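You operate a simulated robot arm through the tools that you are given. There is no shell and no other tool.

Carry out the task below with a simulated two-armed robot. There is one attempt and no reset: what you move stays moved.

## Task
Pick up the mug from the middle of the bucket bench with one hand, pass it to the other hand and put it on the middle of the steel counter. Set down upright: mug.

It is judged by the outcome, as a careful person would: the job done as asked, and still so three seconds after it is handed in. It fails if anything else is knocked over, pushed out of place, dropped, spilled or broken.

## Robot
Two 7-joint arms with two-finger parallel grippers on one trunk, on a base that moves. Base frame: it is fixed to the floor where the robot stands at the start and does not move with it; the origin is under the middle of the robot, x ahead of it, y to its left, z up; the surface under the hand at the start is at about z = 0.45. Lengths are in m, angles in degrees, forces in N, time in s.
The left shoulder is at the start at [0.02, 0.17, 0.928], the right one opposite. With the tool pointing down near the work surface each hand reaches from about 0.1 to 0.64 m from the robot's upright axis, wherever it stands, measured 20 degrees to its own side. Places, roughly: middle of the steel counter [2.4, 2.5, 0.9]. Payload 3.8 kg a hand.
Tool frame (each hand has its own): the origin (TCP) lies between the finger pads and is the grasp point; the fingertips stand 0.03 m ahead of it; z points along the fingers, y is the line along which they close. Largest opening 0.11 m; finger width 0.02, thickness 0.01; the body of the gripper, 0.048 by 0.112 m, starts 0.055 m behind the TCP.
Orientation is told as [roll, pitch, yaw] about the base's x, y, z axes, in that order, counted from this pose: with the fingers straight down and closing along the base's y, the tool's x points along the base's -x, its y along +y and its z along -z.

## Interface
- The arms move only by the tool play_rows. It takes "left_plan", "right_plan" or both (then of equal length, played together; a hand with none holds still); each is a list of rows, each a list of 3 entries, a list of its own where there are three numbers: the shift along the tool's x, y, z in mm, then the turn, a rotation vector about the tool's x, y, z in degrees, then the finger opening in mm, from 0 to 110. In form: [[[tx, ty, tz], [wx, wy, wz], fingers], ...]. A call has 1 to 20 rows; each row shifts and turns the commanded pose from where the row before left it, along the tool's axes as they then stand. Rows are played at 5 a second. More than 0.05 m and 8.6 degrees between two rows, or a gripper value outside its range, and nothing of the call is played. A pose out of reach is approached as far as the arm can. The call stops where the force on the tool passes 40 N (or 10 N more than at its start, if that is more) or the arm is blocked; 0.2 s more then pass. Each finger travels about 0.072 m/s and halts on what it meets, pressing with about 40 N; the grip force reading is that of the motor and also rises with nothing between the fingers. The clock runs only during rows and for 0.2 s after the last one: add rows that do not move to give the fingers time. It gives the time, the measured TCP pose, the force on the tool (base axes), the opening and the grip force at its end, in the units of the frame above (readings bear some noise), with the torque about the TCP (base axes, N m) and any sound that the robot's microphone picked up.
- Cameras (640 x 400 px; columns grow to the right, rows downward): "scene" is now at [0.1046, -0.0142, 1.0714]; the picture's right is [-0.19, -0.98, 0.00], its down [-0.63, 0.12, -0.77] and it looks along [0.76, -0.15, -0.64] (base axes); focal length 250 px, centre (320, 200). "left" rides on the left gripper at [0.072, -0.017, -0.103] in its tool frame; the picture's right is [0.23, 0.97, 0.00], its down [-0.76, 0.18, -0.62] and it looks along [-0.61, 0.14, 0.78] (tool axes); focal length 222 px, centre (320, 200). "right" rides on the right gripper at [0.072, 0.017, -0.103] in its tool frame; the picture's right is [-0.23, 0.97, 0.00], its down [-0.76, -0.18, -0.62] and it looks along [-0.61, -0.14, 0.78] (tool axes); focal length 222 px, centre (320, 200). There is no depth. A picture from a camera that has moved, and an enlarged one, comes with that camera's place and axes in the base frame and with its lens.
- grab_frame(camera): a new picture of that camera. The clock stands still meanwhile.
- raise_lower(by): moves the trunk up (or, below 0, down) by that many m; the arms and the scene camera ride with it, the base frame stays. It gives what a move gives, with no picture.
- roll_base(legs): drives the robot by 1 to 6 legs, each [ahead, turn to the left] in m and degrees, along the robot's own axes; the way and the turn of a leg run together, so that a leg with both is an arc; at most 1.5 m and 180 degrees a leg. The arms and the cameras ride along, it lands a little off, and it stops where it bumps. It gives what a move gives.
- head_to(pan, tilt): turns the head with the scene camera to pan (to the left, within 80 degrees either way) and tilt (down, from -29 to 69), counted from straight ahead of the robot. It gives what a move gives.
- enlarge(camera, box): a new picture of the part [left, top, right, bottom] of that camera's present view, enlarged. The clock stands still meanwhile.
- sign_off(): hands the job in; it is judged then, once.

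Places have to be worked out from the pictures, the camera data and where the tool is seen. Open the grippers and draw the arms clear of the work before you hand the job in, unless the task says otherwise.

The tools are called as a command line: name --argument value ..., lists and objects as JSON in quotes. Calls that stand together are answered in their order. play_rows: Moves the arms, as the interface text tells. Its arguments: {"type":"object","properties":{"left_plan":{"type":"array","items":{"type":"array"}},"right_plan":{"type":"array","items":{"type":"array"}}},"required":[]} The other tools are called the same way: raise_lower (by) moves the trunk up or down; roll_base (legs) drives the base; head_to (pan, tilt) turns the head that bears the scene camera; grab_frame (camera) takes a picture; enlarge (camera, box) takes an enlarged picture of a part of a camera's view; sign_off () hands the job in.

At the start:

```text
t: 0.0
left_tcp_pos: [0.3902, 0.1588, 0.7607]
left_tcp_rot: [-0.1, 0.0, 0.0]
left_force: [0.4, 0.1, -0.6]
left_wrist_torque: [0.01, -0.01, 0.04]
left_grip_width: 0.11
left_grasp_force: 0.1
right_tcp_pos: [0.4846, -0.2405, 0.7604]
right_tcp_rot: [0.0, 0.1, 0.0]
right_force: [-0.5, 0.6, -0.4]
right_wrist_torque: [0.01, 0.0, -0.03]
right_grip_width: 0.1101
right_grasp_force: 0.0
trunk travel left (down, up): [-0.025, 0.545]
robot x, y, heading: [-0.0033, 0.0007, 0.0]
head pan, tilt (commanded): [-11.1, 39.6]
```

scene: 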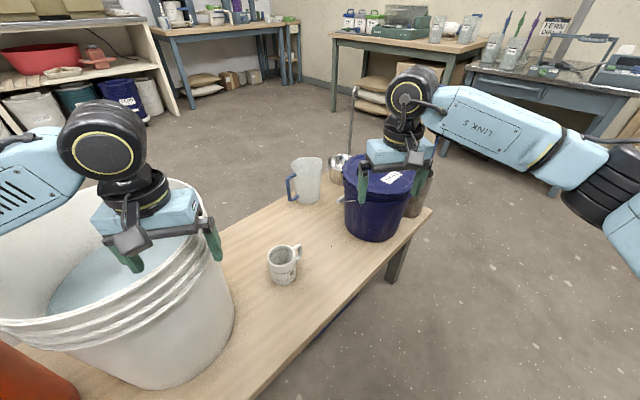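
right: 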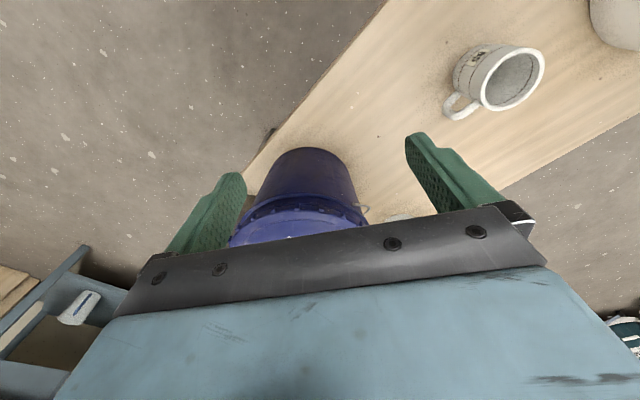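
left: 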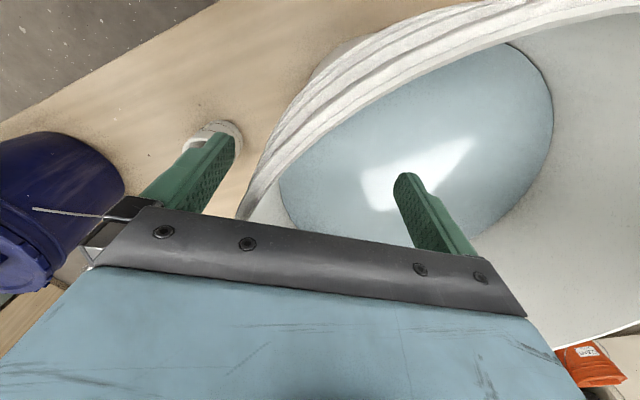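

The mug stands on the bench between the white bucket and the blue one, at about [0.53, 0.01]. First I take closer looks at it and at the surroundings before I move.

enlarge --camera "scene" --box '[220, 210, 348, 290]'

enlarge --camera "right" --box '[400, 20, 592, 140]'

```text
5.00 times, centred on (284, 250) of scene
camera zoom: at [0.1046, -0.0142, 1.0714], right [-0.19, -0.98, 0.0], down [-0.63, 0.12, -0.77], along [0.76, -0.15, -0.64], focal length 1248 px, centre (500, -50)
```

zoom: 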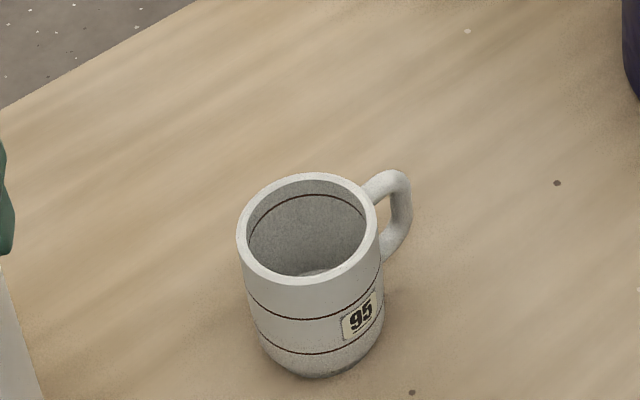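

```text
3.33 times, centred on (496, 80) of right
camera zoom: at [0.4129, -0.2242, 0.8643], right [0.23, 0.97, 0.0], down [0.76, -0.18, 0.62], along [0.61, -0.14, -0.78], focal length 740 px, centre (-267, 600)
```

zoom: 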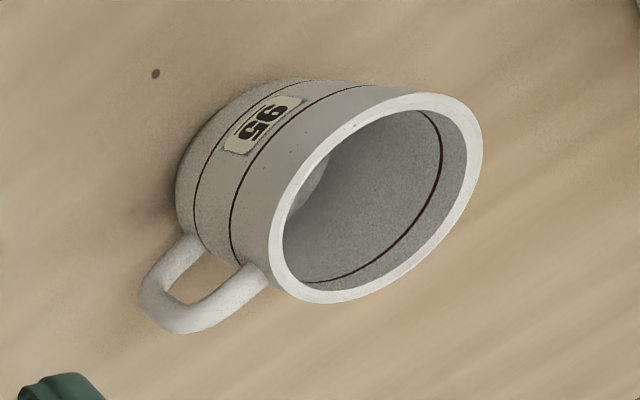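

The rim centre triangulates to about [0.525, 0.004, 0.546], outer diameter about 73 mm, with the handle pointing to the robot's right and a little ahead (azimuth about -62°). Now I turn the head to look for the steel counter to the front-left.

head_to --pan 45 --tilt 10

grab_frame --camera "scene"

```text
t: 1.2
left_tcp_pos: [0.3911, 0.1594, 0.761]
left_tcp_rot: [0.0, 0.1, 0.1]
left_force: [-1.1, -1.3, -0.3]
left_wrist_torque: [0.01, 0.03, -0.01]
left_grip_width: 0.1103
left_grasp_force: 0.0
right_tcp_pos: [0.4858, -0.2407, 0.7608]
right_tcp_rot: [0.1, -0.1, 0.0]
right_force: [0.1, -1.0, 0.4]
right_wrist_torque: [0.0, 0.01, 0.01]
right_grip_width: 0.1097
right_grasp_force: 0.1
trunk travel left (down, up): [-0.025, 0.545]
robot x, y, heading: [0.0007, -0.002, 0.0]
head pan, tilt (commanded): [45.0, 10.0]
```

```text
taken
camera scene: at [0.0867, 0.0679, 1.1185], right [0.71, -0.71, 0.0], down [-0.12, -0.12, -0.98], along [0.7, 0.7, -0.17], focal length 250 px, centre (320, 200)
```

scene: 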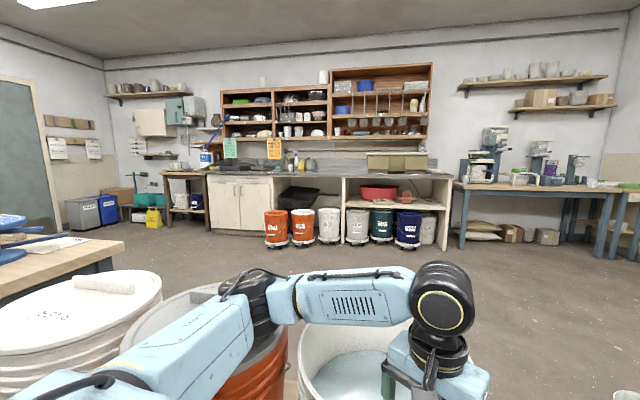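

The long counter with the cupboard stands front-left; projecting [2.4, 2.5, 0.9] gives pixel (314, 174), right in its middle. I enlarge that part to see what stands on it and what lies between.

enlarge --camera "scene" --box '[200, 120, 456, 280]'

enlarge --camera "scene" --box '[256, 140, 384, 220]'

```text
2.50 times, centred on (328, 200) of scene
camera zoom: at [0.0867, 0.0679, 1.1185], right [0.71, -0.71, 0.0], down [-0.12, -0.12, -0.98], along [0.7, 0.7, -0.17], focal length 624 px, centre (300, 200)
```

zoom: 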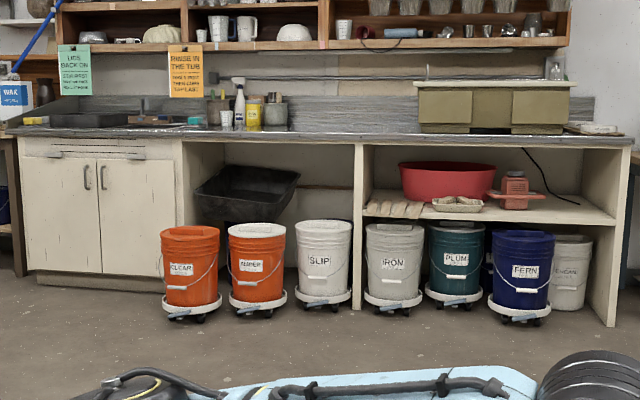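

```text
5.00 times, centred on (320, 180) of scene
camera zoom: at [0.0867, 0.0679, 1.1185], right [0.71, -0.71, 0.0], down [-0.12, -0.12, -0.98], along [0.7, 0.7, -0.17], focal length 1248 px, centre (320, 300)
```

zoom: 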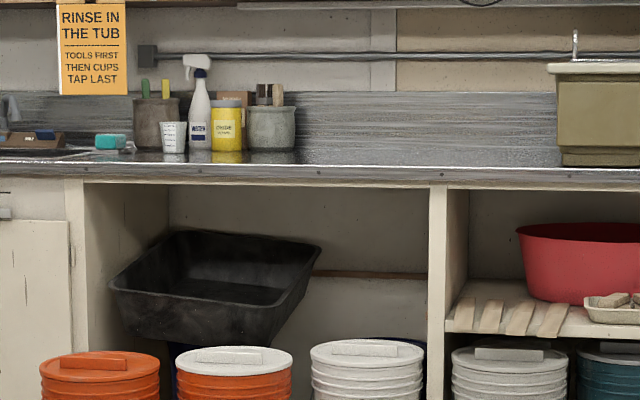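

The counter's front edge seems to run at about -56° azimuth (normal about 34°), parallel to this bench, with dolly buckets in front of it. I look around more to plan the driving route.

head_to --pan 0 --tilt 25

grab_frame --camera "scene"

head_to --pan -60 --tilt 30

grab_frame --camera "scene"

head_to --pan 80 --tilt 30

grab_frame --camera "scene"

```text
t: 2.4
left_tcp_pos: [0.3908, 0.1582, 0.7608]
left_tcp_rot: [0.0, 0.0, 0.0]
left_force: [0.5, -0.2, 0.4]
left_wrist_torque: [-0.01, 0.01, 0.01]
left_grip_width: 0.1098
left_grasp_force: 0.1
right_tcp_pos: [0.485, -0.2402, 0.7607]
right_tcp_rot: [0.0, 0.0, -0.1]
right_force: [0.5, 0.5, 0.0]
right_wrist_torque: [-0.01, 0.01, 0.0]
right_grip_width: 0.1102
right_grasp_force: 0.1
trunk travel left (down, up): [-0.025, 0.545]
robot x, y, heading: [-0.0006, -0.0005, 0.1]
head pan, tilt (commanded): [0.0, 25.0]
```

```text
taken
camera scene: at [0.113, 0.0023, 1.0942], right [0.0, -1.0, 0.0], down [-0.42, 0.0, -0.91], along [0.91, 0.0, -0.42], focal length 250 px, centre (320, 200)
```

scene: 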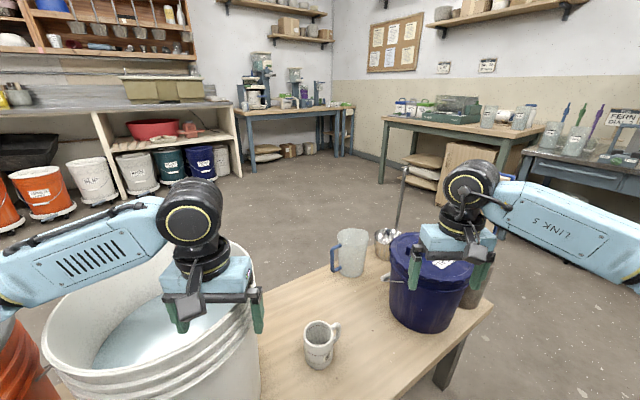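

```text
t: 3.7
left_tcp_pos: [0.3906, 0.1598, 0.7606]
left_tcp_rot: [0.0, 0.0, 0.0]
left_force: [-0.3, 0.1, 0.9]
left_wrist_torque: [0.02, -0.01, 0.0]
left_grip_width: 0.1101
left_grasp_force: 0.1
right_tcp_pos: [0.4843, -0.2405, 0.761]
right_tcp_rot: [0.1, 0.0, -0.1]
right_force: [-0.4, 0.8, 0.0]
right_wrist_torque: [-0.03, 0.02, -0.02]
right_grip_width: 0.1101
right_grasp_force: 0.1
trunk travel left (down, up): [-0.025, 0.545]
robot x, y, heading: [-0.0003, 0.0004, 0.2]
head pan, tilt (commanded): [-60.0, 30.0]
```

```text
taken
camera scene: at [0.0662, -0.0761, 1.0862], right [-0.87, -0.5, 0.0], down [-0.25, 0.43, -0.87], along [0.43, -0.75, -0.5], focal length 250 px, centre (320, 200)
```

scene: 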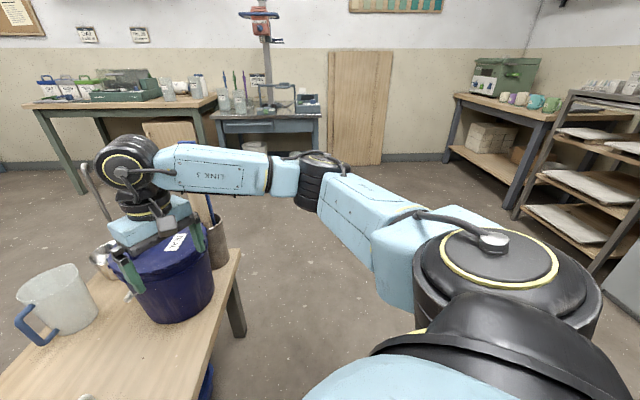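

```text
t: 5.9
left_tcp_pos: [0.3893, 0.1589, 0.761]
left_tcp_rot: [-0.1, 0.1, -0.1]
left_force: [0.2, 0.2, 0.3]
left_wrist_torque: [0.03, 0.0, -0.01]
left_grip_width: 0.1099
left_grasp_force: 0.0
right_tcp_pos: [0.4837, -0.2395, 0.7598]
right_tcp_rot: [-0.1, 0.0, 0.0]
right_force: [0.1, -0.2, 0.0]
right_wrist_torque: [-0.02, 0.02, -0.04]
right_grip_width: 0.11
right_grasp_force: 0.1
trunk travel left (down, up): [-0.025, 0.545]
robot x, y, heading: [0.0002, 0.0025, 0.0]
head pan, tilt (commanded): [80.0, 30.0]
```

```text
taken
camera scene: at [0.0366, 0.0913, 1.0862], right [0.98, -0.17, 0.0], down [-0.09, -0.49, -0.87], along [0.15, 0.85, -0.5], focal length 250 px, centre (320, 200)
```

scene: 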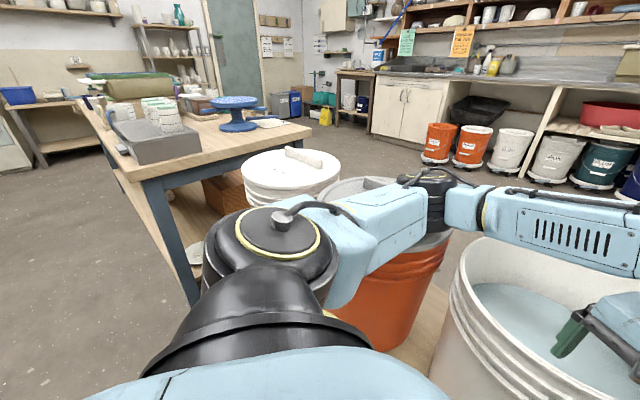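

The way to the counter leads round the right end of the bench (about 1.3 m free there). I will pick with the right hand from above, fingers turned clear of the handle; first I move it over the mug at the present height with yaw -30°.

play_rows --right_plan '[[[-6.7, 40.8, 0], [0, 0, 0], 110], [[-6.7, 40.8, 0], [0, 0, 0], 110], [[-6.7, 40.8, 0], [0, 0, 0], 110], [[-6.7, 40.8, 0], [0, 0, 0], 110], [[-6.7, 40.8, 0], [0, 0, 0], 110], [[-6.7, 40.8, 0], [0, 0, 0], 110], [[0, 0, 0], [0, 0, 7.5], 110], [[0, 0, 0], [0, 0, 7.5], 110], [[0, 0, 0], [0, 0, 7.5], 110], [[0, 0, 0], [0, 0, 7.5], 110], [[0, 0, 0], [0, 0, 0], 110]]'

grab_frame --camera "right"

head_to --pan 0 --tilt 40

grab_frame --camera "scene"

```text
t: 8.3
left_tcp_pos: [0.3902, 0.1598, 0.7609]
left_tcp_rot: [0.0, 0.0, 0.0]
left_force: [0.0, 0.1, -0.2]
left_wrist_torque: [0.01, 0.05, -0.01]
left_grip_width: 0.1102
left_grasp_force: 0.0
right_tcp_pos: [0.5252, 0.0045, 0.761]
right_tcp_rot: [0.0, 0.0, -30.1]
right_force: [0.6, 0.4, 0.0]
right_wrist_torque: [0.05, -0.02, 0.03]
right_grip_width: 0.11
right_grasp_force: 0.0
trunk travel left (down, up): [-0.025, 0.545]
robot x, y, heading: [0.0026, -0.0028, -0.2]
head pan, tilt (commanded): [80.0, 30.0]
```

```text
taken
camera right: at [0.4716, 0.0548, 0.8644], right [0.69, 0.73, 0.0], down [0.57, -0.54, 0.62], along [0.45, -0.43, -0.78], focal length 222 px, centre (320, 200)
```

right: 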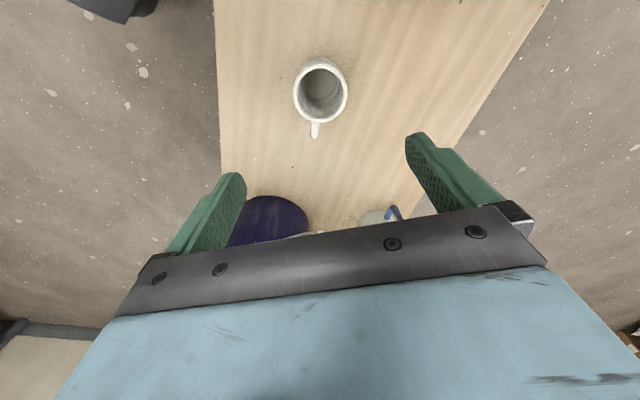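

```text
t: 9.8
left_tcp_pos: [0.3904, 0.1592, 0.7613]
left_tcp_rot: [0.0, 0.1, 0.0]
left_force: [0.4, -0.2, 0.1]
left_wrist_torque: [0.0, -0.01, 0.01]
left_grip_width: 0.1101
left_grasp_force: 0.1
right_tcp_pos: [0.5259, 0.0046, 0.7608]
right_tcp_rot: [0.0, 0.0, -30.0]
right_force: [0.5, 1.5, 0.2]
right_wrist_torque: [-0.03, -0.04, 0.0]
right_grip_width: 0.1099
right_grasp_force: 0.1
trunk travel left (down, up): [-0.025, 0.545]
robot x, y, heading: [-0.0032, -0.0022, 0.1]
head pan, tilt (commanded): [0.0, 40.0]
```

```text
taken
camera scene: at [0.1059, 0.0023, 1.0708], right [0.0, -1.0, 0.0], down [-0.64, 0.0, -0.77], along [0.77, 0.0, -0.64], focal length 250 px, centre (320, 200)
```

scene: 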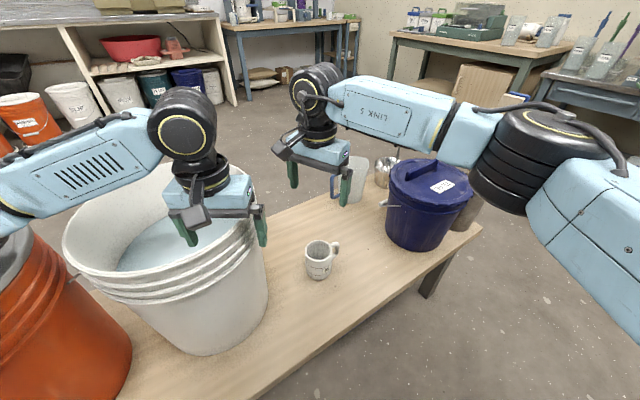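

The right hand is over the mug. I enlarge both views to refine the mug's centre and handle direction and to see the camera housing on the grippers.

enlarge --camera "right" --box '[256, 40, 384, 120]'

enlarge --camera "scene" --box '[256, 210, 384, 290]'

enlarge --camera "scene" --box '[130, 130, 290, 250]'

```text
5.00 times, centred on (320, 80) of right
camera zoom: at [0.4716, 0.0546, 0.8645], right [0.68, 0.73, 0.0], down [0.57, -0.53, 0.62], along [0.45, -0.43, -0.78], focal length 1111 px, centre (320, 800)
```

zoom: 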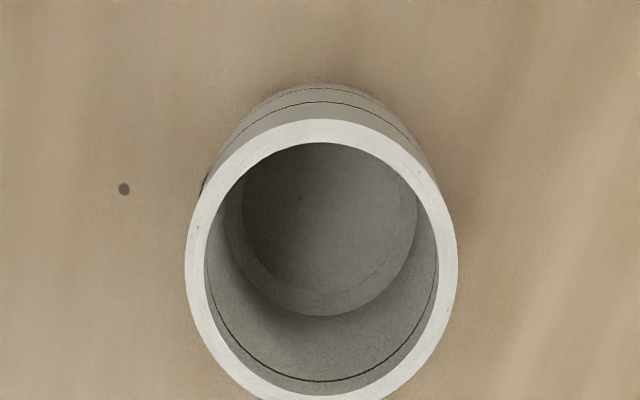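

```text
5.00 times, centred on (320, 250) of scene
camera zoom: at [0.1059, 0.0023, 1.0708], right [0.0, -1.0, 0.0], down [-0.64, 0.0, -0.77], along [0.77, 0.0, -0.64], focal length 1248 px, centre (320, -50)
```

zoom: 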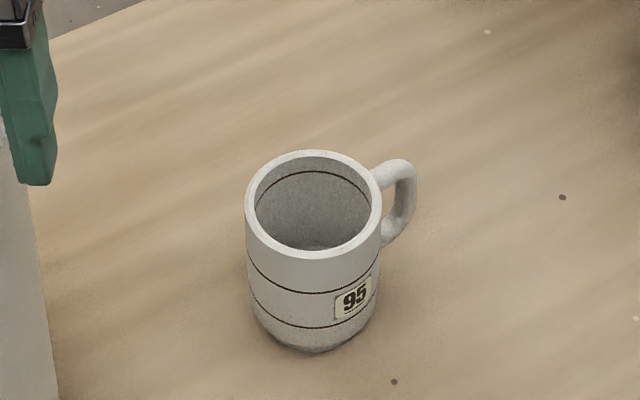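

```text
3.33 times, centred on (210, 190) of scene
camera zoom: at [0.1059, 0.0023, 1.0708], right [0.0, -1.0, 0.0], down [-0.64, 0.0, -0.77], along [0.77, 0.0, -0.64], focal length 832 px, centre (687, 233)
```

zoom: 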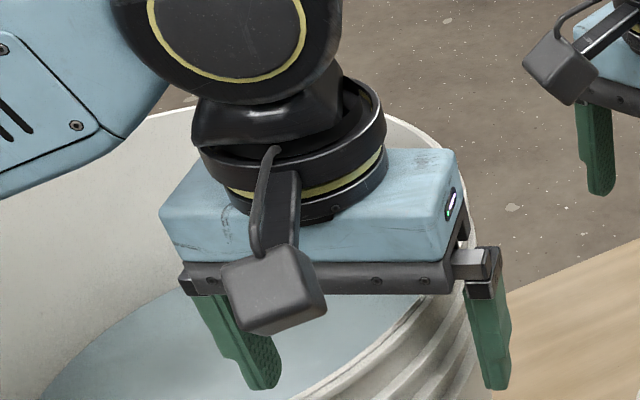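

The views agree on a rim centre near [0.524, 0.005, 0.549] and handle azimuth about -50°, so fingers at azimuth 60°/-120° clear the handle. I go down to just above the rim and check the alignment.

play_rows --right_plan '[[[0, 0, 30], [0, 0, 0], 110], [[0, 0, 30], [0, 0, 0], 110], [[0, 0, 30], [0, 0, 0], 110], [[0, 0, 30], [0, 0, 0], 110], [[0, 0, 30], [0, 0, 0], 110], [[0, 0, 0], [0, 0, 0], 110]]'

grab_frame --camera "right"

grab_frame --camera "scene"

```text
t: 11.2
left_tcp_pos: [0.3903, 0.159, 0.761]
left_tcp_rot: [0.0, 0.0, 0.0]
left_force: [0.1, 0.7, -0.3]
left_wrist_torque: [0.0, -0.01, 0.01]
left_grip_width: 0.1102
left_grasp_force: 0.1
right_tcp_pos: [0.5245, 0.006, 0.6102]
right_tcp_rot: [0.0, 0.0, -29.9]
right_force: [0.6, -0.5, -0.3]
right_wrist_torque: [0.01, -0.01, 0.02]
right_grip_width: 0.1099
right_grasp_force: 0.0
trunk travel left (down, up): [-0.025, 0.545]
robot x, y, heading: [0.0006, -0.0017, -0.1]
head pan, tilt (commanded): [0.0, 40.0]
```

```text
taken
camera right: at [0.4716, 0.0548, 0.7141], right [0.68, 0.73, 0.0], down [0.57, -0.54, 0.62], along [0.45, -0.43, -0.78], focal length 222 px, centre (320, 200)
```

right: 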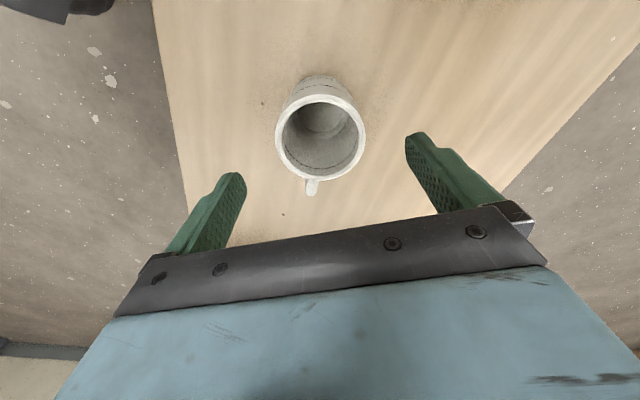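

```text
taken
camera scene: at [0.106, 0.0022, 1.0708], right [0.0, -1.0, 0.0], down [-0.64, 0.0, -0.77], along [0.77, 0.0, -0.64], focal length 250 px, centre (320, 200)
```

scene: 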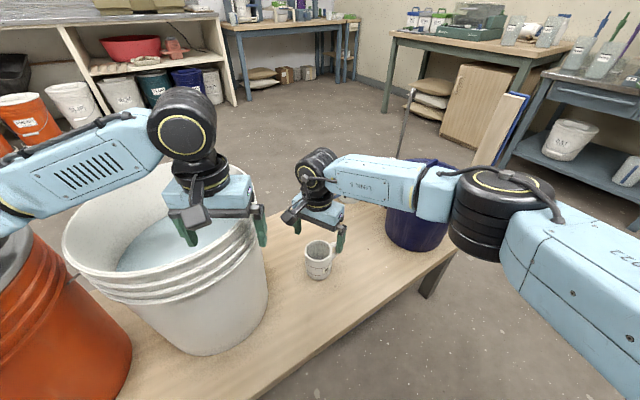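

The rim appears where the tool axis predicts (within about 1–2 mm). I descend 58 mm so that the fingertips reach about 27 mm below the rim, then close on the body.

play_rows --right_plan '[[[0, 0, 20], [0, 0, 0], 110], [[0, 0, 20], [0, 0, 0], 110], [[0, 0, 18], [0, 0, 0], 110], [[0, 0, 0], [0, 0, 0], 110], [[0, 0, 0], [0, 0, 0], 90], [[0, 0, 0], [0, 0, 0], 80], [[0, 0, 0], [0, 0, 0], 70], [[0, 0, 0], [0, 0, 0], 60], [[0, 0, 0], [0, 0, 0], 60], [[0, 0, 0], [0, 0, 0], 60]]'

grab_frame --camera "right"

enlarge --camera "scene" --box '[224, 130, 416, 290]'

```text
t: 13.4
left_tcp_pos: [0.3916, 0.1588, 0.7603]
left_tcp_rot: [0.1, 0.0, 0.0]
left_force: [-0.2, 0.8, -0.1]
left_wrist_torque: [0.01, 0.04, 0.04]
left_grip_width: 0.11
left_grasp_force: 0.1
right_tcp_pos: [0.5242, 0.0036, 0.5524]
right_tcp_rot: [0.1, 0.0, -30.0]
right_force: [1.0, 0.8, 0.0]
right_wrist_torque: [0.01, 0.0, -0.01]
right_grip_width: 0.0751
right_grasp_force: 39.9
trunk travel left (down, up): [-0.025, 0.545]
robot x, y, heading: [0.0029, -0.0021, 0.2]
head pan, tilt (commanded): [0.0, 40.0]
```

```text
taken
camera right: at [0.4713, 0.0546, 0.6561], right [0.68, 0.73, 0.0], down [0.57, -0.53, 0.62], along [0.45, -0.43, -0.78], focal length 222 px, centre (320, 200)
```

right: 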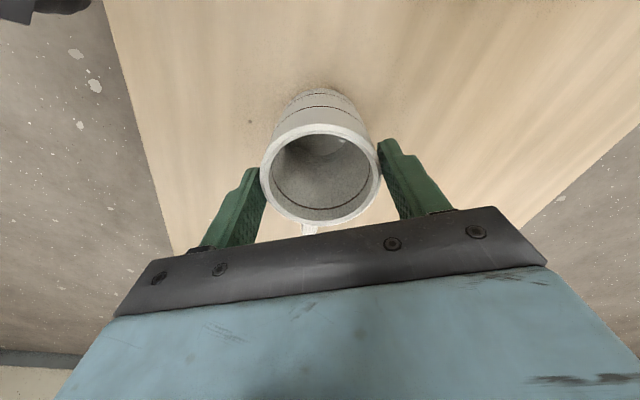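

```text
2.50 times, centred on (320, 210) of scene
camera zoom: at [0.106, 0.0022, 1.0708], right [0.0, -1.0, 0.0], down [-0.64, 0.0, -0.77], along [0.77, 0.0, -0.64], focal length 624 px, centre (320, 175)
```

zoom: 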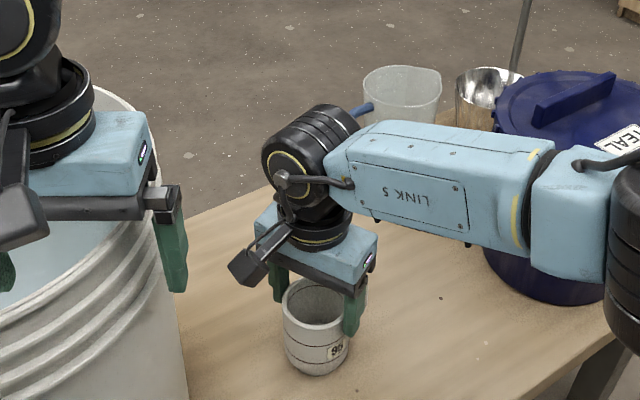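

Gripped at 75 mm width with 40 N. I lift the mug straight up by 60 mm and check that it is held.

play_rows --right_plan '[[[0, 0, -10], [0, 0, 0], 60], [[0, 0, -20], [0, 0, 0], 60], [[0, 0, -30], [0, 0, 0], 60], [[0, 0, 0], [0, 0, 0], 60], [[0, 0, 0], [0, 0, 0], 60]]'

enlarge --camera "scene" --box '[224, 130, 416, 290]'

```text
t: 14.6
left_tcp_pos: [0.391, 0.1589, 0.7605]
left_tcp_rot: [0.0, 0.1, 0.0]
left_force: [-0.9, -0.1, 0.4]
left_wrist_torque: [-0.01, -0.04, 0.01]
left_grip_width: 0.1102
left_grasp_force: 0.0
right_tcp_pos: [0.5255, 0.0044, 0.6127]
right_tcp_rot: [0.0, 0.0, -29.9]
right_force: [0.0, 0.0, -3.2]
right_wrist_torque: [-0.01, 0.01, 0.02]
right_grip_width: 0.0752
right_grasp_force: 39.4
trunk travel left (down, up): [-0.025, 0.545]
robot x, y, heading: [-0.0019, 0.0002, 0.1]
head pan, tilt (commanded): [0.0, 40.0]
```

```text
2.50 times, centred on (320, 210) of scene
camera zoom: at [0.1061, 0.0022, 1.0708], right [0.0, -1.0, 0.0], down [-0.64, 0.0, -0.77], along [0.77, 0.0, -0.64], focal length 624 px, centre (320, 175)
```

zoom: 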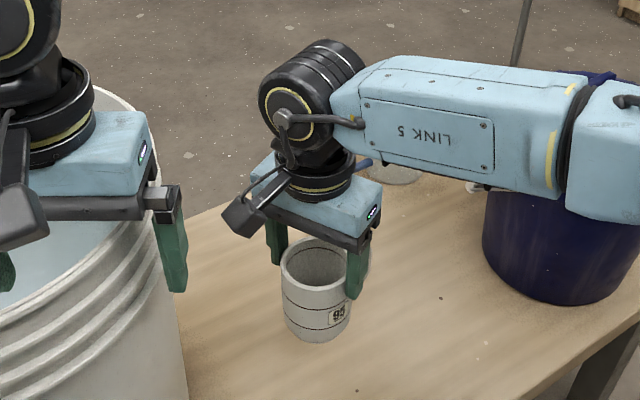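

The mug is held (about 3.2 N weight), still upright. I raise the trunk by 0.3 m so both hands and the mug are well above the buckets on the bench before turning.

raise_lower --by 0.3

grab_frame --camera "scene"

```text
t: 17.6
left_tcp_pos: [0.3906, 0.1593, 1.0608]
left_tcp_rot: [0.0, 0.0, 0.0]
left_force: [-0.5, -1.0, 0.1]
left_wrist_torque: [0.0, -0.06, 0.01]
left_grip_width: 0.1098
left_grasp_force: 0.0
right_tcp_pos: [0.5242, 0.0035, 0.911]
right_tcp_rot: [0.0, 0.0, -30.0]
right_force: [0.0, 0.2, -3.0]
right_wrist_torque: [0.05, 0.04, 0.01]
right_grip_width: 0.0753
right_grasp_force: 40.1
trunk travel left (down, up): [-0.325, 0.245]
robot x, y, heading: [-0.0019, -0.0021, -0.2]
head pan, tilt (commanded): [0.0, 40.0]
```

```text
taken
camera scene: at [0.1062, 0.0022, 1.3707], right [0.0, -1.0, 0.0], down [-0.64, 0.0, -0.77], along [0.77, 0.0, -0.64], focal length 250 px, centre (320, 200)
```

scene: 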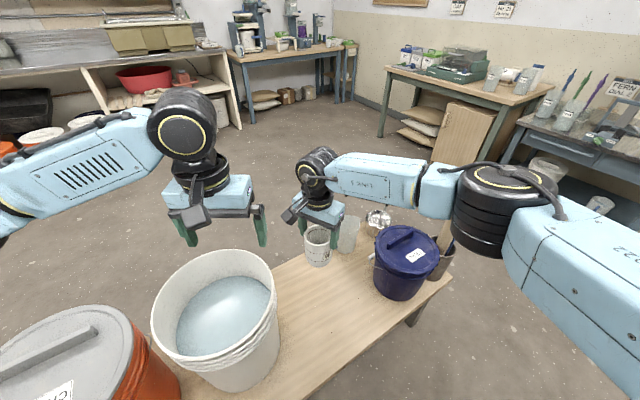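

All clear above the bench now. I look right and right-rear with the head before turning the base.

head_to --pan -80 --tilt 35

grab_frame --camera "scene"

```text
t: 19.2
left_tcp_pos: [0.3909, 0.1585, 1.0608]
left_tcp_rot: [0.0, 0.0, 0.1]
left_force: [-0.4, 0.2, 0.4]
left_wrist_torque: [-0.03, -0.01, 0.0]
left_grip_width: 0.1102
left_grasp_force: 0.0
right_tcp_pos: [0.5245, 0.0045, 0.913]
right_tcp_rot: [0.0, 0.1, -29.9]
right_force: [-0.1, 0.8, -3.0]
right_wrist_torque: [0.0, 0.01, 0.0]
right_grip_width: 0.0754
right_grasp_force: 39.5
trunk travel left (down, up): [-0.325, 0.245]
robot x, y, heading: [0.0014, 0.0015, -0.1]
head pan, tilt (commanded): [-80.0, 35.0]
```

```text
taken
camera scene: at [0.0365, -0.0845, 1.3784], right [-0.98, -0.17, 0.0], down [-0.1, 0.56, -0.82], along [0.14, -0.81, -0.57], focal length 250 px, centre (320, 200)
```

scene: 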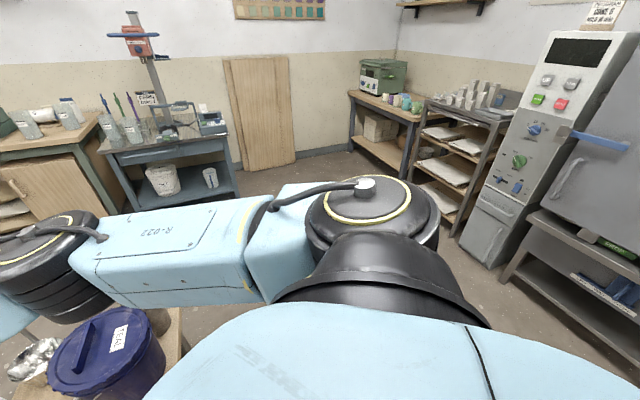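

There is a kiln about 1.6 m to the rear right and free floor on the right side. I turn in place to the right by 90° to face the free floor.

roll_base --legs '[[0, -45], [0, -45]]'

head_to --pan 0 --tilt 40

grab_frame --camera "scene"

```text
t: 20.6
left_tcp_pos: [0.4103, 0.0362, 1.0618]
left_tcp_rot: [0.1, 0.1, -16.8]
left_force: [0.2, 0.1, 0.0]
left_wrist_torque: [0.01, -0.02, 0.01]
left_grip_width: 0.1101
left_grasp_force: 0.1
right_tcp_pos: [0.4942, -0.1499, 0.9125]
right_tcp_rot: [0.0, 0.2, -47.0]
right_force: [0.7, -0.5, -2.4]
right_wrist_torque: [0.04, 0.0, 0.0]
right_grip_width: 0.0753
right_grasp_force: 39.7
trunk travel left (down, up): [-0.325, 0.245]
robot x, y, heading: [-0.0088, -0.0029, -16.2]
head pan, tilt (commanded): [-80.0, 35.0]
stopped in leg 1: the robot was blocked; the commanded pose is now the measured one
```

```text
t: 22.1
left_tcp_pos: [0.4118, 0.0386, 1.0615]
left_tcp_rot: [0.0, 0.0, -16.8]
left_force: [-0.2, 0.1, -0.7]
left_wrist_torque: [-0.01, 0.01, 0.01]
left_grip_width: 0.1097
left_grasp_force: 0.0
right_tcp_pos: [0.4939, -0.1477, 0.9134]
right_tcp_rot: [0.0, 0.2, -46.7]
right_force: [-0.4, -0.4, -3.1]
right_wrist_torque: [0.02, -0.02, 0.01]
right_grip_width: 0.0756
right_grasp_force: 39.8
trunk travel left (down, up): [-0.325, 0.245]
robot x, y, heading: [-0.0087, -0.0048, -16.5]
head pan, tilt (commanded): [0.0, 40.0]
```

```text
taken
camera scene: at [0.0923, -0.03, 1.3708], right [-0.28, -0.96, 0.0], down [-0.62, 0.18, -0.77], along [0.73, -0.22, -0.64], focal length 250 px, centre (320, 200)
```

scene: 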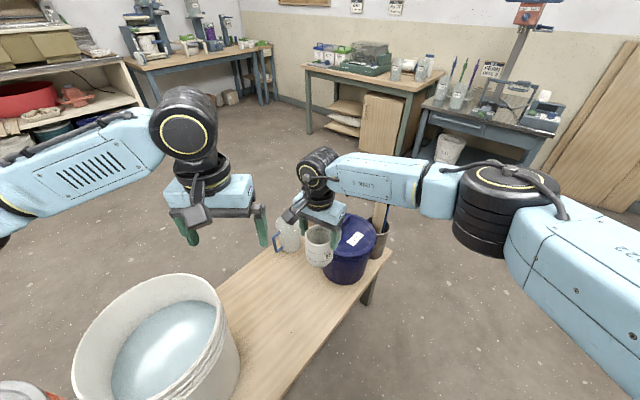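

Blocked at 16° — a base corner probably met the bench; the bench and buckets look unmoved in the picture. I back straight off by 0.25 m before turning on.

roll_base --legs '[[-0.25, 0]]'

grab_frame --camera "scene"

```text
t: 24.0
left_tcp_pos: [0.1703, 0.1088, 1.0604]
left_tcp_rot: [0.0, 0.0, -16.8]
left_force: [0.2, -0.3, 0.4]
left_wrist_torque: [0.02, -0.02, -0.01]
left_grip_width: 0.1099
left_grasp_force: 0.0
right_tcp_pos: [0.2536, -0.0779, 0.9131]
right_tcp_rot: [0.1, 0.1, -47.0]
right_force: [0.5, 0.1, -2.7]
right_wrist_torque: [0.01, -0.03, -0.03]
right_grip_width: 0.0754
right_grasp_force: 40.0
trunk travel left (down, up): [-0.325, 0.245]
robot x, y, heading: [-0.2499, 0.063, -16.4]
head pan, tilt (commanded): [0.0, 40.0]
```

```text
taken
camera scene: at [-0.1488, 0.0406, 1.3709], right [-0.28, -0.96, 0.0], down [-0.62, 0.18, -0.77], along [0.74, -0.22, -0.64], focal length 250 px, centre (320, 200)
```

scene: 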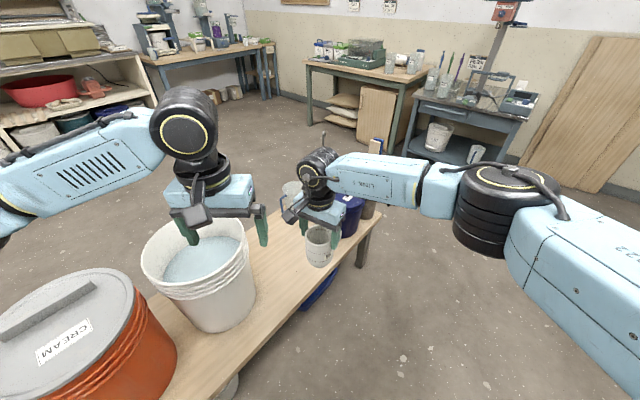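

The base backed off to (-0.25, 0.06). I look steeply down to see the robot's own base and the bench edge before turning.

head_to --pan 20 --tilt 69

grab_frame --camera "scene"

```text
t: 24.9
left_tcp_pos: [0.1713, 0.109, 1.0605]
left_tcp_rot: [0.0, 0.0, -16.8]
left_force: [-0.3, 0.2, 0.0]
left_wrist_torque: [-0.01, 0.0, 0.02]
left_grip_width: 0.1099
left_grasp_force: 0.1
right_tcp_pos: [0.2543, -0.0776, 0.9134]
right_tcp_rot: [0.0, 0.1, -46.9]
right_force: [-0.3, -0.8, -2.5]
right_wrist_torque: [0.0, 0.03, -0.02]
right_grip_width: 0.0754
right_grasp_force: 40.4
trunk travel left (down, up): [-0.325, 0.245]
robot x, y, heading: [-0.2523, 0.065, -16.4]
head pan, tilt (commanded): [20.0, 68.8]
```

```text
taken
camera scene: at [-0.1738, 0.0679, 1.3347], right [0.06, -1.0, 0.0], down [-0.93, -0.06, -0.36], along [0.36, 0.02, -0.93], focal length 250 px, centre (320, 200)
```

scene: 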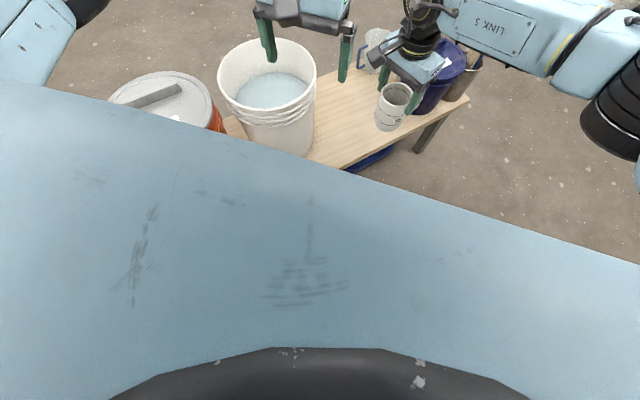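

The chest hides the base, but the bench edge is now over 0.4 m from the axis. I turn the remaining 74° to the right in place and look ahead.

roll_base --legs '[[0, -40], [0, -34]]'

head_to --pan 0 --tilt 35

grab_frame --camera "scene"

```text
t: 28.8
left_tcp_pos: [-0.0912, -0.3246, 1.061]
left_tcp_rot: [0.1, 0.1, -90.4]
left_force: [-0.4, -0.1, -0.1]
left_wrist_torque: [-0.01, -0.02, 0.0]
left_grip_width: 0.1102
left_grasp_force: 0.0
right_tcp_pos: [-0.246, -0.4567, 0.9125]
right_tcp_rot: [0.0, 0.1, -120.3]
right_force: [-0.7, 0.0, -3.3]
right_wrist_torque: [-0.01, 0.0, -0.01]
right_grip_width: 0.0754
right_grasp_force: 40.3
trunk travel left (down, up): [-0.325, 0.245]
robot x, y, heading: [-0.2512, 0.066, -89.6]
head pan, tilt (commanded): [20.0, 68.8]
```

```text
t: 29.8
left_tcp_pos: [-0.0908, -0.3243, 1.0605]
left_tcp_rot: [-0.1, 0.1, -90.3]
left_force: [-0.2, -0.5, 0.5]
left_wrist_torque: [0.02, 0.0, -0.02]
left_grip_width: 0.1098
left_grasp_force: 0.1
right_tcp_pos: [-0.2467, -0.4574, 0.9119]
right_tcp_rot: [0.0, 0.1, -120.3]
right_force: [0.0, -0.1, -2.0]
right_wrist_torque: [0.02, 0.01, 0.02]
right_grip_width: 0.0753
right_grasp_force: 40.2
trunk travel left (down, up): [-0.325, 0.245]
robot x, y, heading: [-0.2505, 0.0688, -89.9]
head pan, tilt (commanded): [0.0, 35.0]
```

```text
taken
camera scene: at [-0.2495, -0.039, 1.3783], right [-1.0, 0.0, 0.0], down [0.0, 0.57, -0.82], along [0.0, -0.82, -0.57], focal length 250 px, centre (320, 200)
```

scene: 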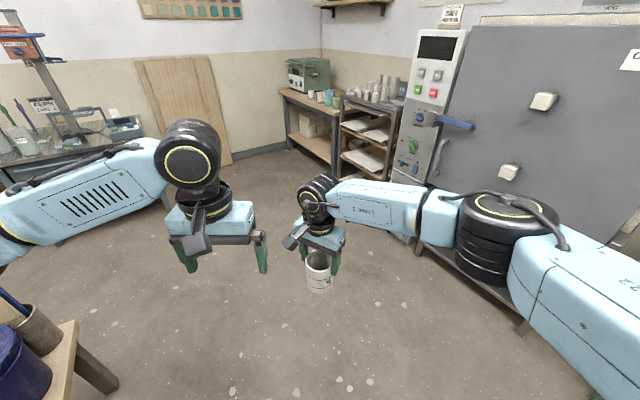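

The robot stands free, facing -y, with the mug over open floor. I zoom on the mug in the right hand to measure its bottom and handle relative to the hand before planning the hand-over.

enlarge --camera "scene" --box '[256, 220, 384, 300]'

grab_frame --camera "right"

grab_frame --camera "left"

```text
5.00 times, centred on (320, 260) of scene
camera zoom: at [-0.2495, -0.039, 1.3783], right [-1.0, 0.0, 0.0], down [0.0, 0.57, -0.82], along [0.0, -0.82, -0.57], focal length 1248 px, centre (320, -100)
```

zoom: 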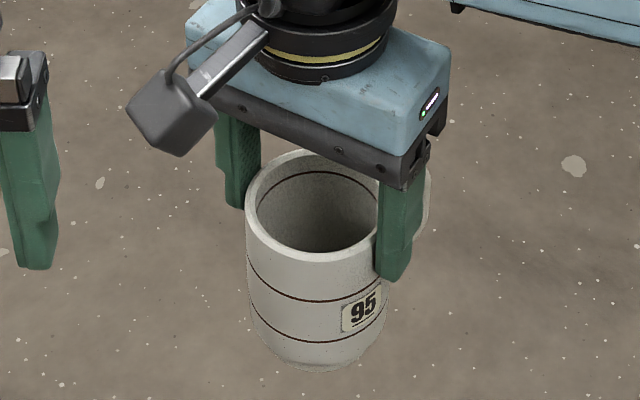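

```text
taken
camera right: at [-0.1941, -0.4036, 1.0163], right [0.73, -0.69, 0.0], down [-0.54, -0.57, 0.62], along [-0.43, -0.45, -0.78], focal length 222 px, centre (320, 200)
```

right: 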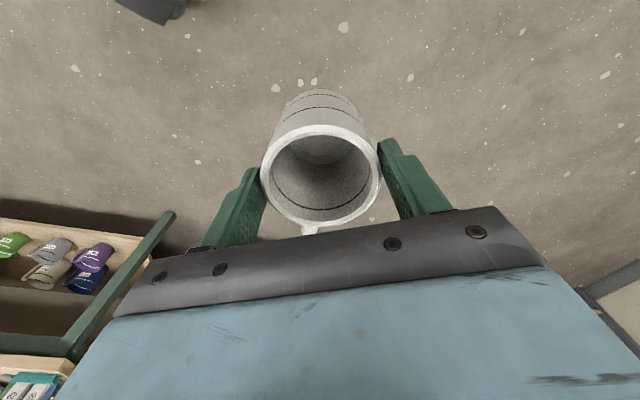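

```text
taken
camera left: at [-0.1093, -0.2513, 1.1636], right [0.97, 0.22, 0.0], down [0.17, -0.76, 0.62], along [0.14, -0.61, -0.78], focal length 222 px, centre (320, 200)
```

left: 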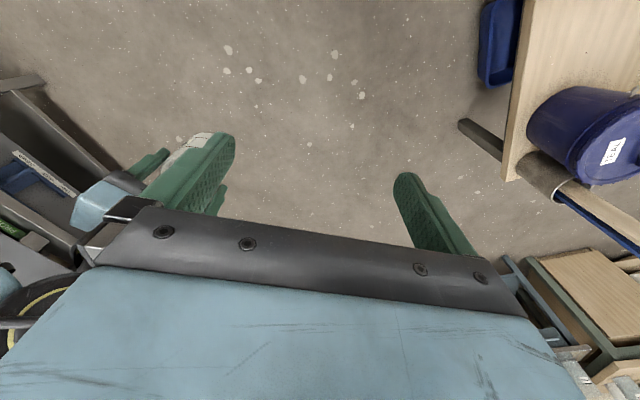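

The mug hangs upright; its bottom is at about z = 0.813 (height about 96 mm), handle forward-right. I bring the right hand forward to robot-frame (0.60, 0.0) with yaw 0, and the left hand forward with yaw -30°, both well apart.

play_rows --right_plan '[[[-22.6, 11.5, 0], [0, 0, 0], 60], [[-22.6, 11.5, 0], [0, 0, 0], 60], [[-22.6, 11.5, 0], [0, 0, 0], 60], [[0, 0, 0], [0, 0, -7.5], 60], [[0, 0, 0], [0, 0, -7.5], 60], [[0, 0, 0], [0, 0, -7.5], 60], [[0, 0, 0], [0, 0, -7.5], 60], [[0, 0, 0], [0, 0, 0], 60]]' --left_plan '[[[-36.7, 5, 0], [0, 0, 0], 110], [[-36.7, 5, 0], [0, 0, 0], 110], [[-36.7, 5, 0], [0, 0, 0], 110], [[0, 0, 0], [0, 0, 7.5], 110], [[0, 0, 0], [0, 0, 7.5], 110], [[0, 0, 0], [0, 0, 7.5], 110], [[0, 0, 0], [0, 0, 7.5], 110], [[0, 0, 0], [0, 0, 0], 110]]'

grab_frame --camera "scene"

```text
t: 31.6
left_tcp_pos: [-0.0767, -0.4345, 1.0604]
left_tcp_rot: [0.0, 0.0, -120.5]
left_force: [0.6, 0.8, 0.1]
left_wrist_torque: [-0.02, 0.01, -0.04]
left_grip_width: 0.1099
left_grasp_force: 0.0
right_tcp_pos: [-0.2523, -0.5148, 0.9147]
right_tcp_rot: [0.1, 0.0, -90.1]
right_force: [-0.2, 0.4, -3.0]
right_wrist_torque: [0.03, -0.07, 0.01]
right_grip_width: 0.0753
right_grasp_force: 39.7
right hand out of reach, approached as far as the arm can: row 3
trunk travel left (down, up): [-0.325, 0.245]
robot x, y, heading: [-0.2504, 0.065, -89.6]
head pan, tilt (commanded): [0.0, 35.0]
```

```text
taken
camera scene: at [-0.2495, -0.039, 1.3784], right [-1.0, 0.0, 0.0], down [0.0, 0.57, -0.82], along [0.0, -0.82, -0.57], focal length 250 px, centre (320, 200)
```

scene: 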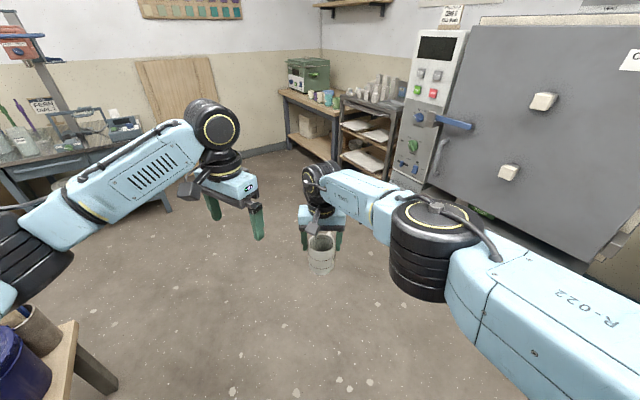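

The right hand hit its reach limit at robot-frame x = 0.58. I draw it back 30 mm so that the arm is not stretched, and pitch the left hand up by 55° (35° below level) at its clear place.

play_rows --right_plan '[[[15, 0, 0], [0, 0, 0], 60], [[15, 0, 0], [0, 0, 0], 60], [[0, 0, 0], [0, 0, 0], 60], [[0, 0, 0], [0, 0, 0], 60], [[0, 0, 0], [0, 0, 0], 60], [[0, 0, 0], [0, 0, 0], 60], [[0, 0, 0], [0, 0, 0], 60], [[0, 0, 0], [0, 0, 0], 60]]' --left_plan '[[[0, 0, 0], [0, -7.86, 0], 110], [[0, 0, 0], [0, -7.86, 0], 110], [[0, 0, 0], [0, -7.86, 0], 110], [[0, 0, 0], [0, -7.86, 0], 110], [[0, 0, 0], [0, -7.86, 0], 110], [[0, 0, 0], [0, -7.86, 0], 110], [[0, 0, 0], [0, -7.84, 0], 110], [[0, 0, 0], [0, 0, 0], 110]]'

grab_frame --camera "scene"

grab_frame --camera "left"

```text
t: 33.4
left_tcp_pos: [-0.0758, -0.4338, 1.0604]
left_tcp_rot: [0.0, -55.0, -120.4]
left_force: [0.6, -0.4, 0.8]
left_wrist_torque: [0.0, -0.04, -0.01]
left_grip_width: 0.1099
left_grasp_force: 0.0
right_tcp_pos: [-0.2508, -0.4848, 0.9154]
right_tcp_rot: [0.2, 0.2, -90.3]
right_force: [-0.1, -0.5, -2.5]
right_wrist_torque: [0.05, -0.03, -0.02]
right_grip_width: 0.0752
right_grasp_force: 39.8
trunk travel left (down, up): [-0.325, 0.245]
robot x, y, heading: [-0.2471, 0.0666, -89.6]
head pan, tilt (commanded): [0.0, 35.0]
```

```text
taken
camera scene: at [-0.2497, -0.0392, 1.3783], right [-1.0, 0.0, 0.0], down [0.0, 0.57, -0.82], along [0.0, -0.82, -0.57], focal length 250 px, centre (320, 200)
```

scene: 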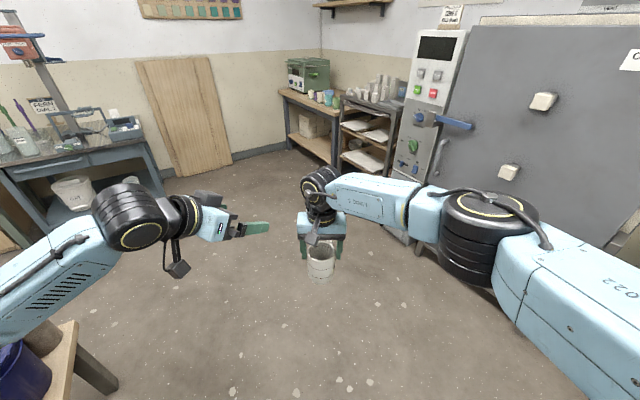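

```text
taken
camera left: at [-0.0289, -0.3167, 1.0602], right [0.91, -0.38, -0.19], down [0.19, -0.03, 0.98], along [-0.38, -0.93, 0.05], focal length 222 px, centre (320, 200)
```

left: 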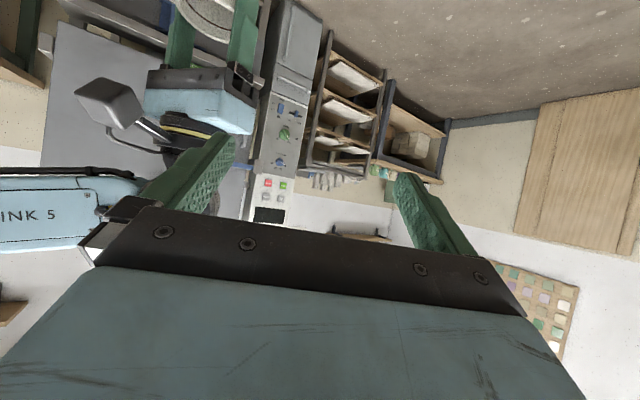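

The left hand took its tilted pose well. Now I lower it to about z = 0.93 beside and behind the mug (staying clear of the right hand's camera), then check.

play_rows --left_plan '[[[29.1, -9.5, 15.1], [0, 0, 0], 110], [[29.1, -9.5, 15.1], [0, 0, 0], 110], [[29.1, -9.5, 15.1], [0, 0, 0], 110], [[29.1, -9.5, 15.1], [0, 0, 0], 110], [[0, 0, 0], [0, 0, 0], 110]]'

grab_frame --camera "scene"

```text
t: 34.6
left_tcp_pos: [-0.1005, -0.4003, 0.9306]
left_tcp_rot: [-0.1, -55.0, -120.3]
left_force: [-0.2, 0.9, -0.3]
left_wrist_torque: [-0.02, 0.01, -0.01]
left_grip_width: 0.11
left_grasp_force: 0.1
right_tcp_pos: [-0.2505, -0.4843, 0.9151]
right_tcp_rot: [0.2, 0.2, -90.3]
right_force: [0.7, -0.4, -2.7]
right_wrist_torque: [0.03, -0.04, 0.03]
right_grip_width: 0.0754
right_grasp_force: 39.9
trunk travel left (down, up): [-0.325, 0.245]
robot x, y, heading: [-0.2473, 0.069, -89.9]
head pan, tilt (commanded): [0.0, 35.0]
```

```text
taken
camera scene: at [-0.2495, -0.0391, 1.3784], right [-1.0, 0.0, 0.0], down [0.0, 0.57, -0.82], along [0.0, -0.82, -0.57], focal length 250 px, centre (320, 200)
```

scene: 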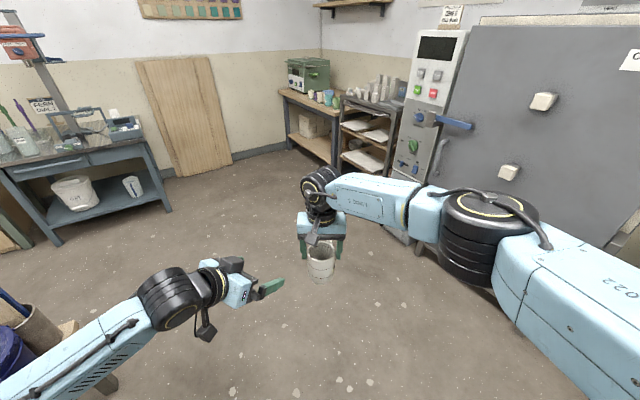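

The left hand is in place at z = 0.93. Next I slide it sideways onto the approach line, about 0.13 m back from the mug along its fingers.

play_rows --left_plan '[[[-6.4, -29.1, 13.1], [0, 0, 0], 110], [[-6.4, -29.1, 13.1], [0, 0, 0], 110], [[-6.4, -29.1, 13.1], [0, 0, 0], 110], [[0, 0, 0], [0, 0, 0], 110]]'

grab_frame --camera "scene"

grab_frame --camera "left"

enlarge --camera "scene" --box '[240, 200, 400, 300]'

```text
t: 35.6
left_tcp_pos: [-0.1979, -0.3934, 0.9243]
left_tcp_rot: [0.2, -54.9, -120.5]
left_force: [0.2, 0.3, -0.6]
left_wrist_torque: [0.01, -0.02, 0.02]
left_grip_width: 0.11
left_grasp_force: 0.1
right_tcp_pos: [-0.2517, -0.4856, 0.9161]
right_tcp_rot: [0.1, 0.1, -90.3]
right_force: [0.4, -1.0, -2.6]
right_wrist_torque: [0.01, 0.01, 0.0]
right_grip_width: 0.0757
right_grasp_force: 39.7
trunk travel left (down, up): [-0.325, 0.245]
robot x, y, heading: [-0.2495, 0.0709, -89.7]
head pan, tilt (commanded): [0.0, 35.0]
```

```text
taken
camera scene: at [-0.249, -0.039, 1.3784], right [-1.0, 0.0, 0.0], down [0.0, 0.57, -0.82], along [0.0, -0.82, -0.57], focal length 250 px, centre (320, 200)
```

scene: 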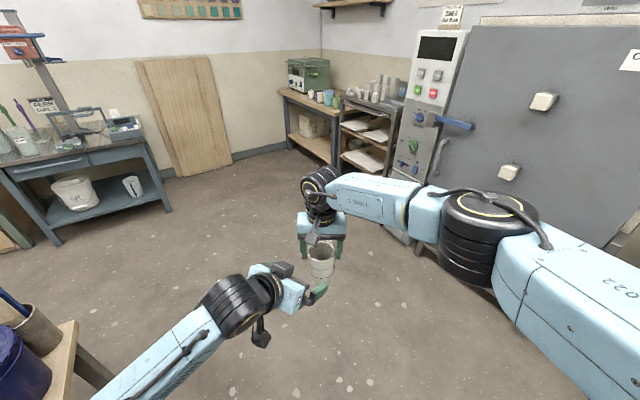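

```text
taken
camera left: at [-0.1505, -0.2754, 0.9236], right [0.91, -0.38, -0.19], down [0.19, -0.03, 0.98], along [-0.38, -0.93, 0.05], focal length 222 px, centre (320, 200)
```

left: 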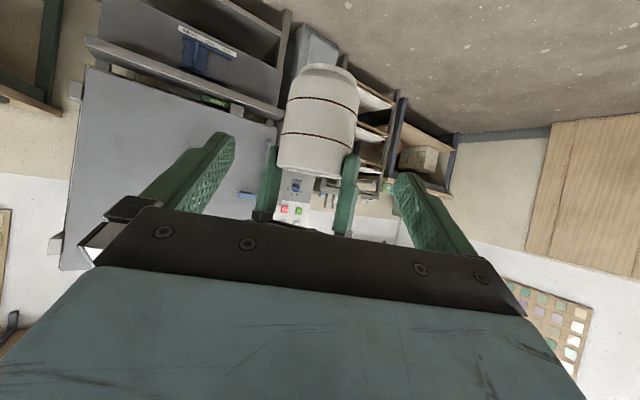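

```text
4.00 times, centred on (320, 250) of scene
camera zoom: at [-0.249, -0.039, 1.3784], right [-1.0, 0.0, 0.0], down [0.0, 0.57, -0.82], along [0.0, -0.82, -0.57], focal length 998 px, centre (320, 0)
```

zoom: 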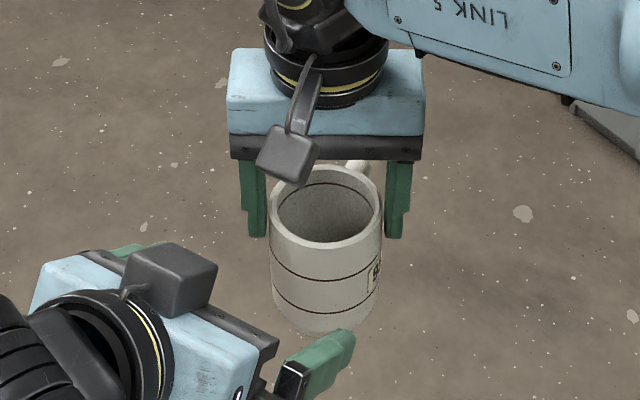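

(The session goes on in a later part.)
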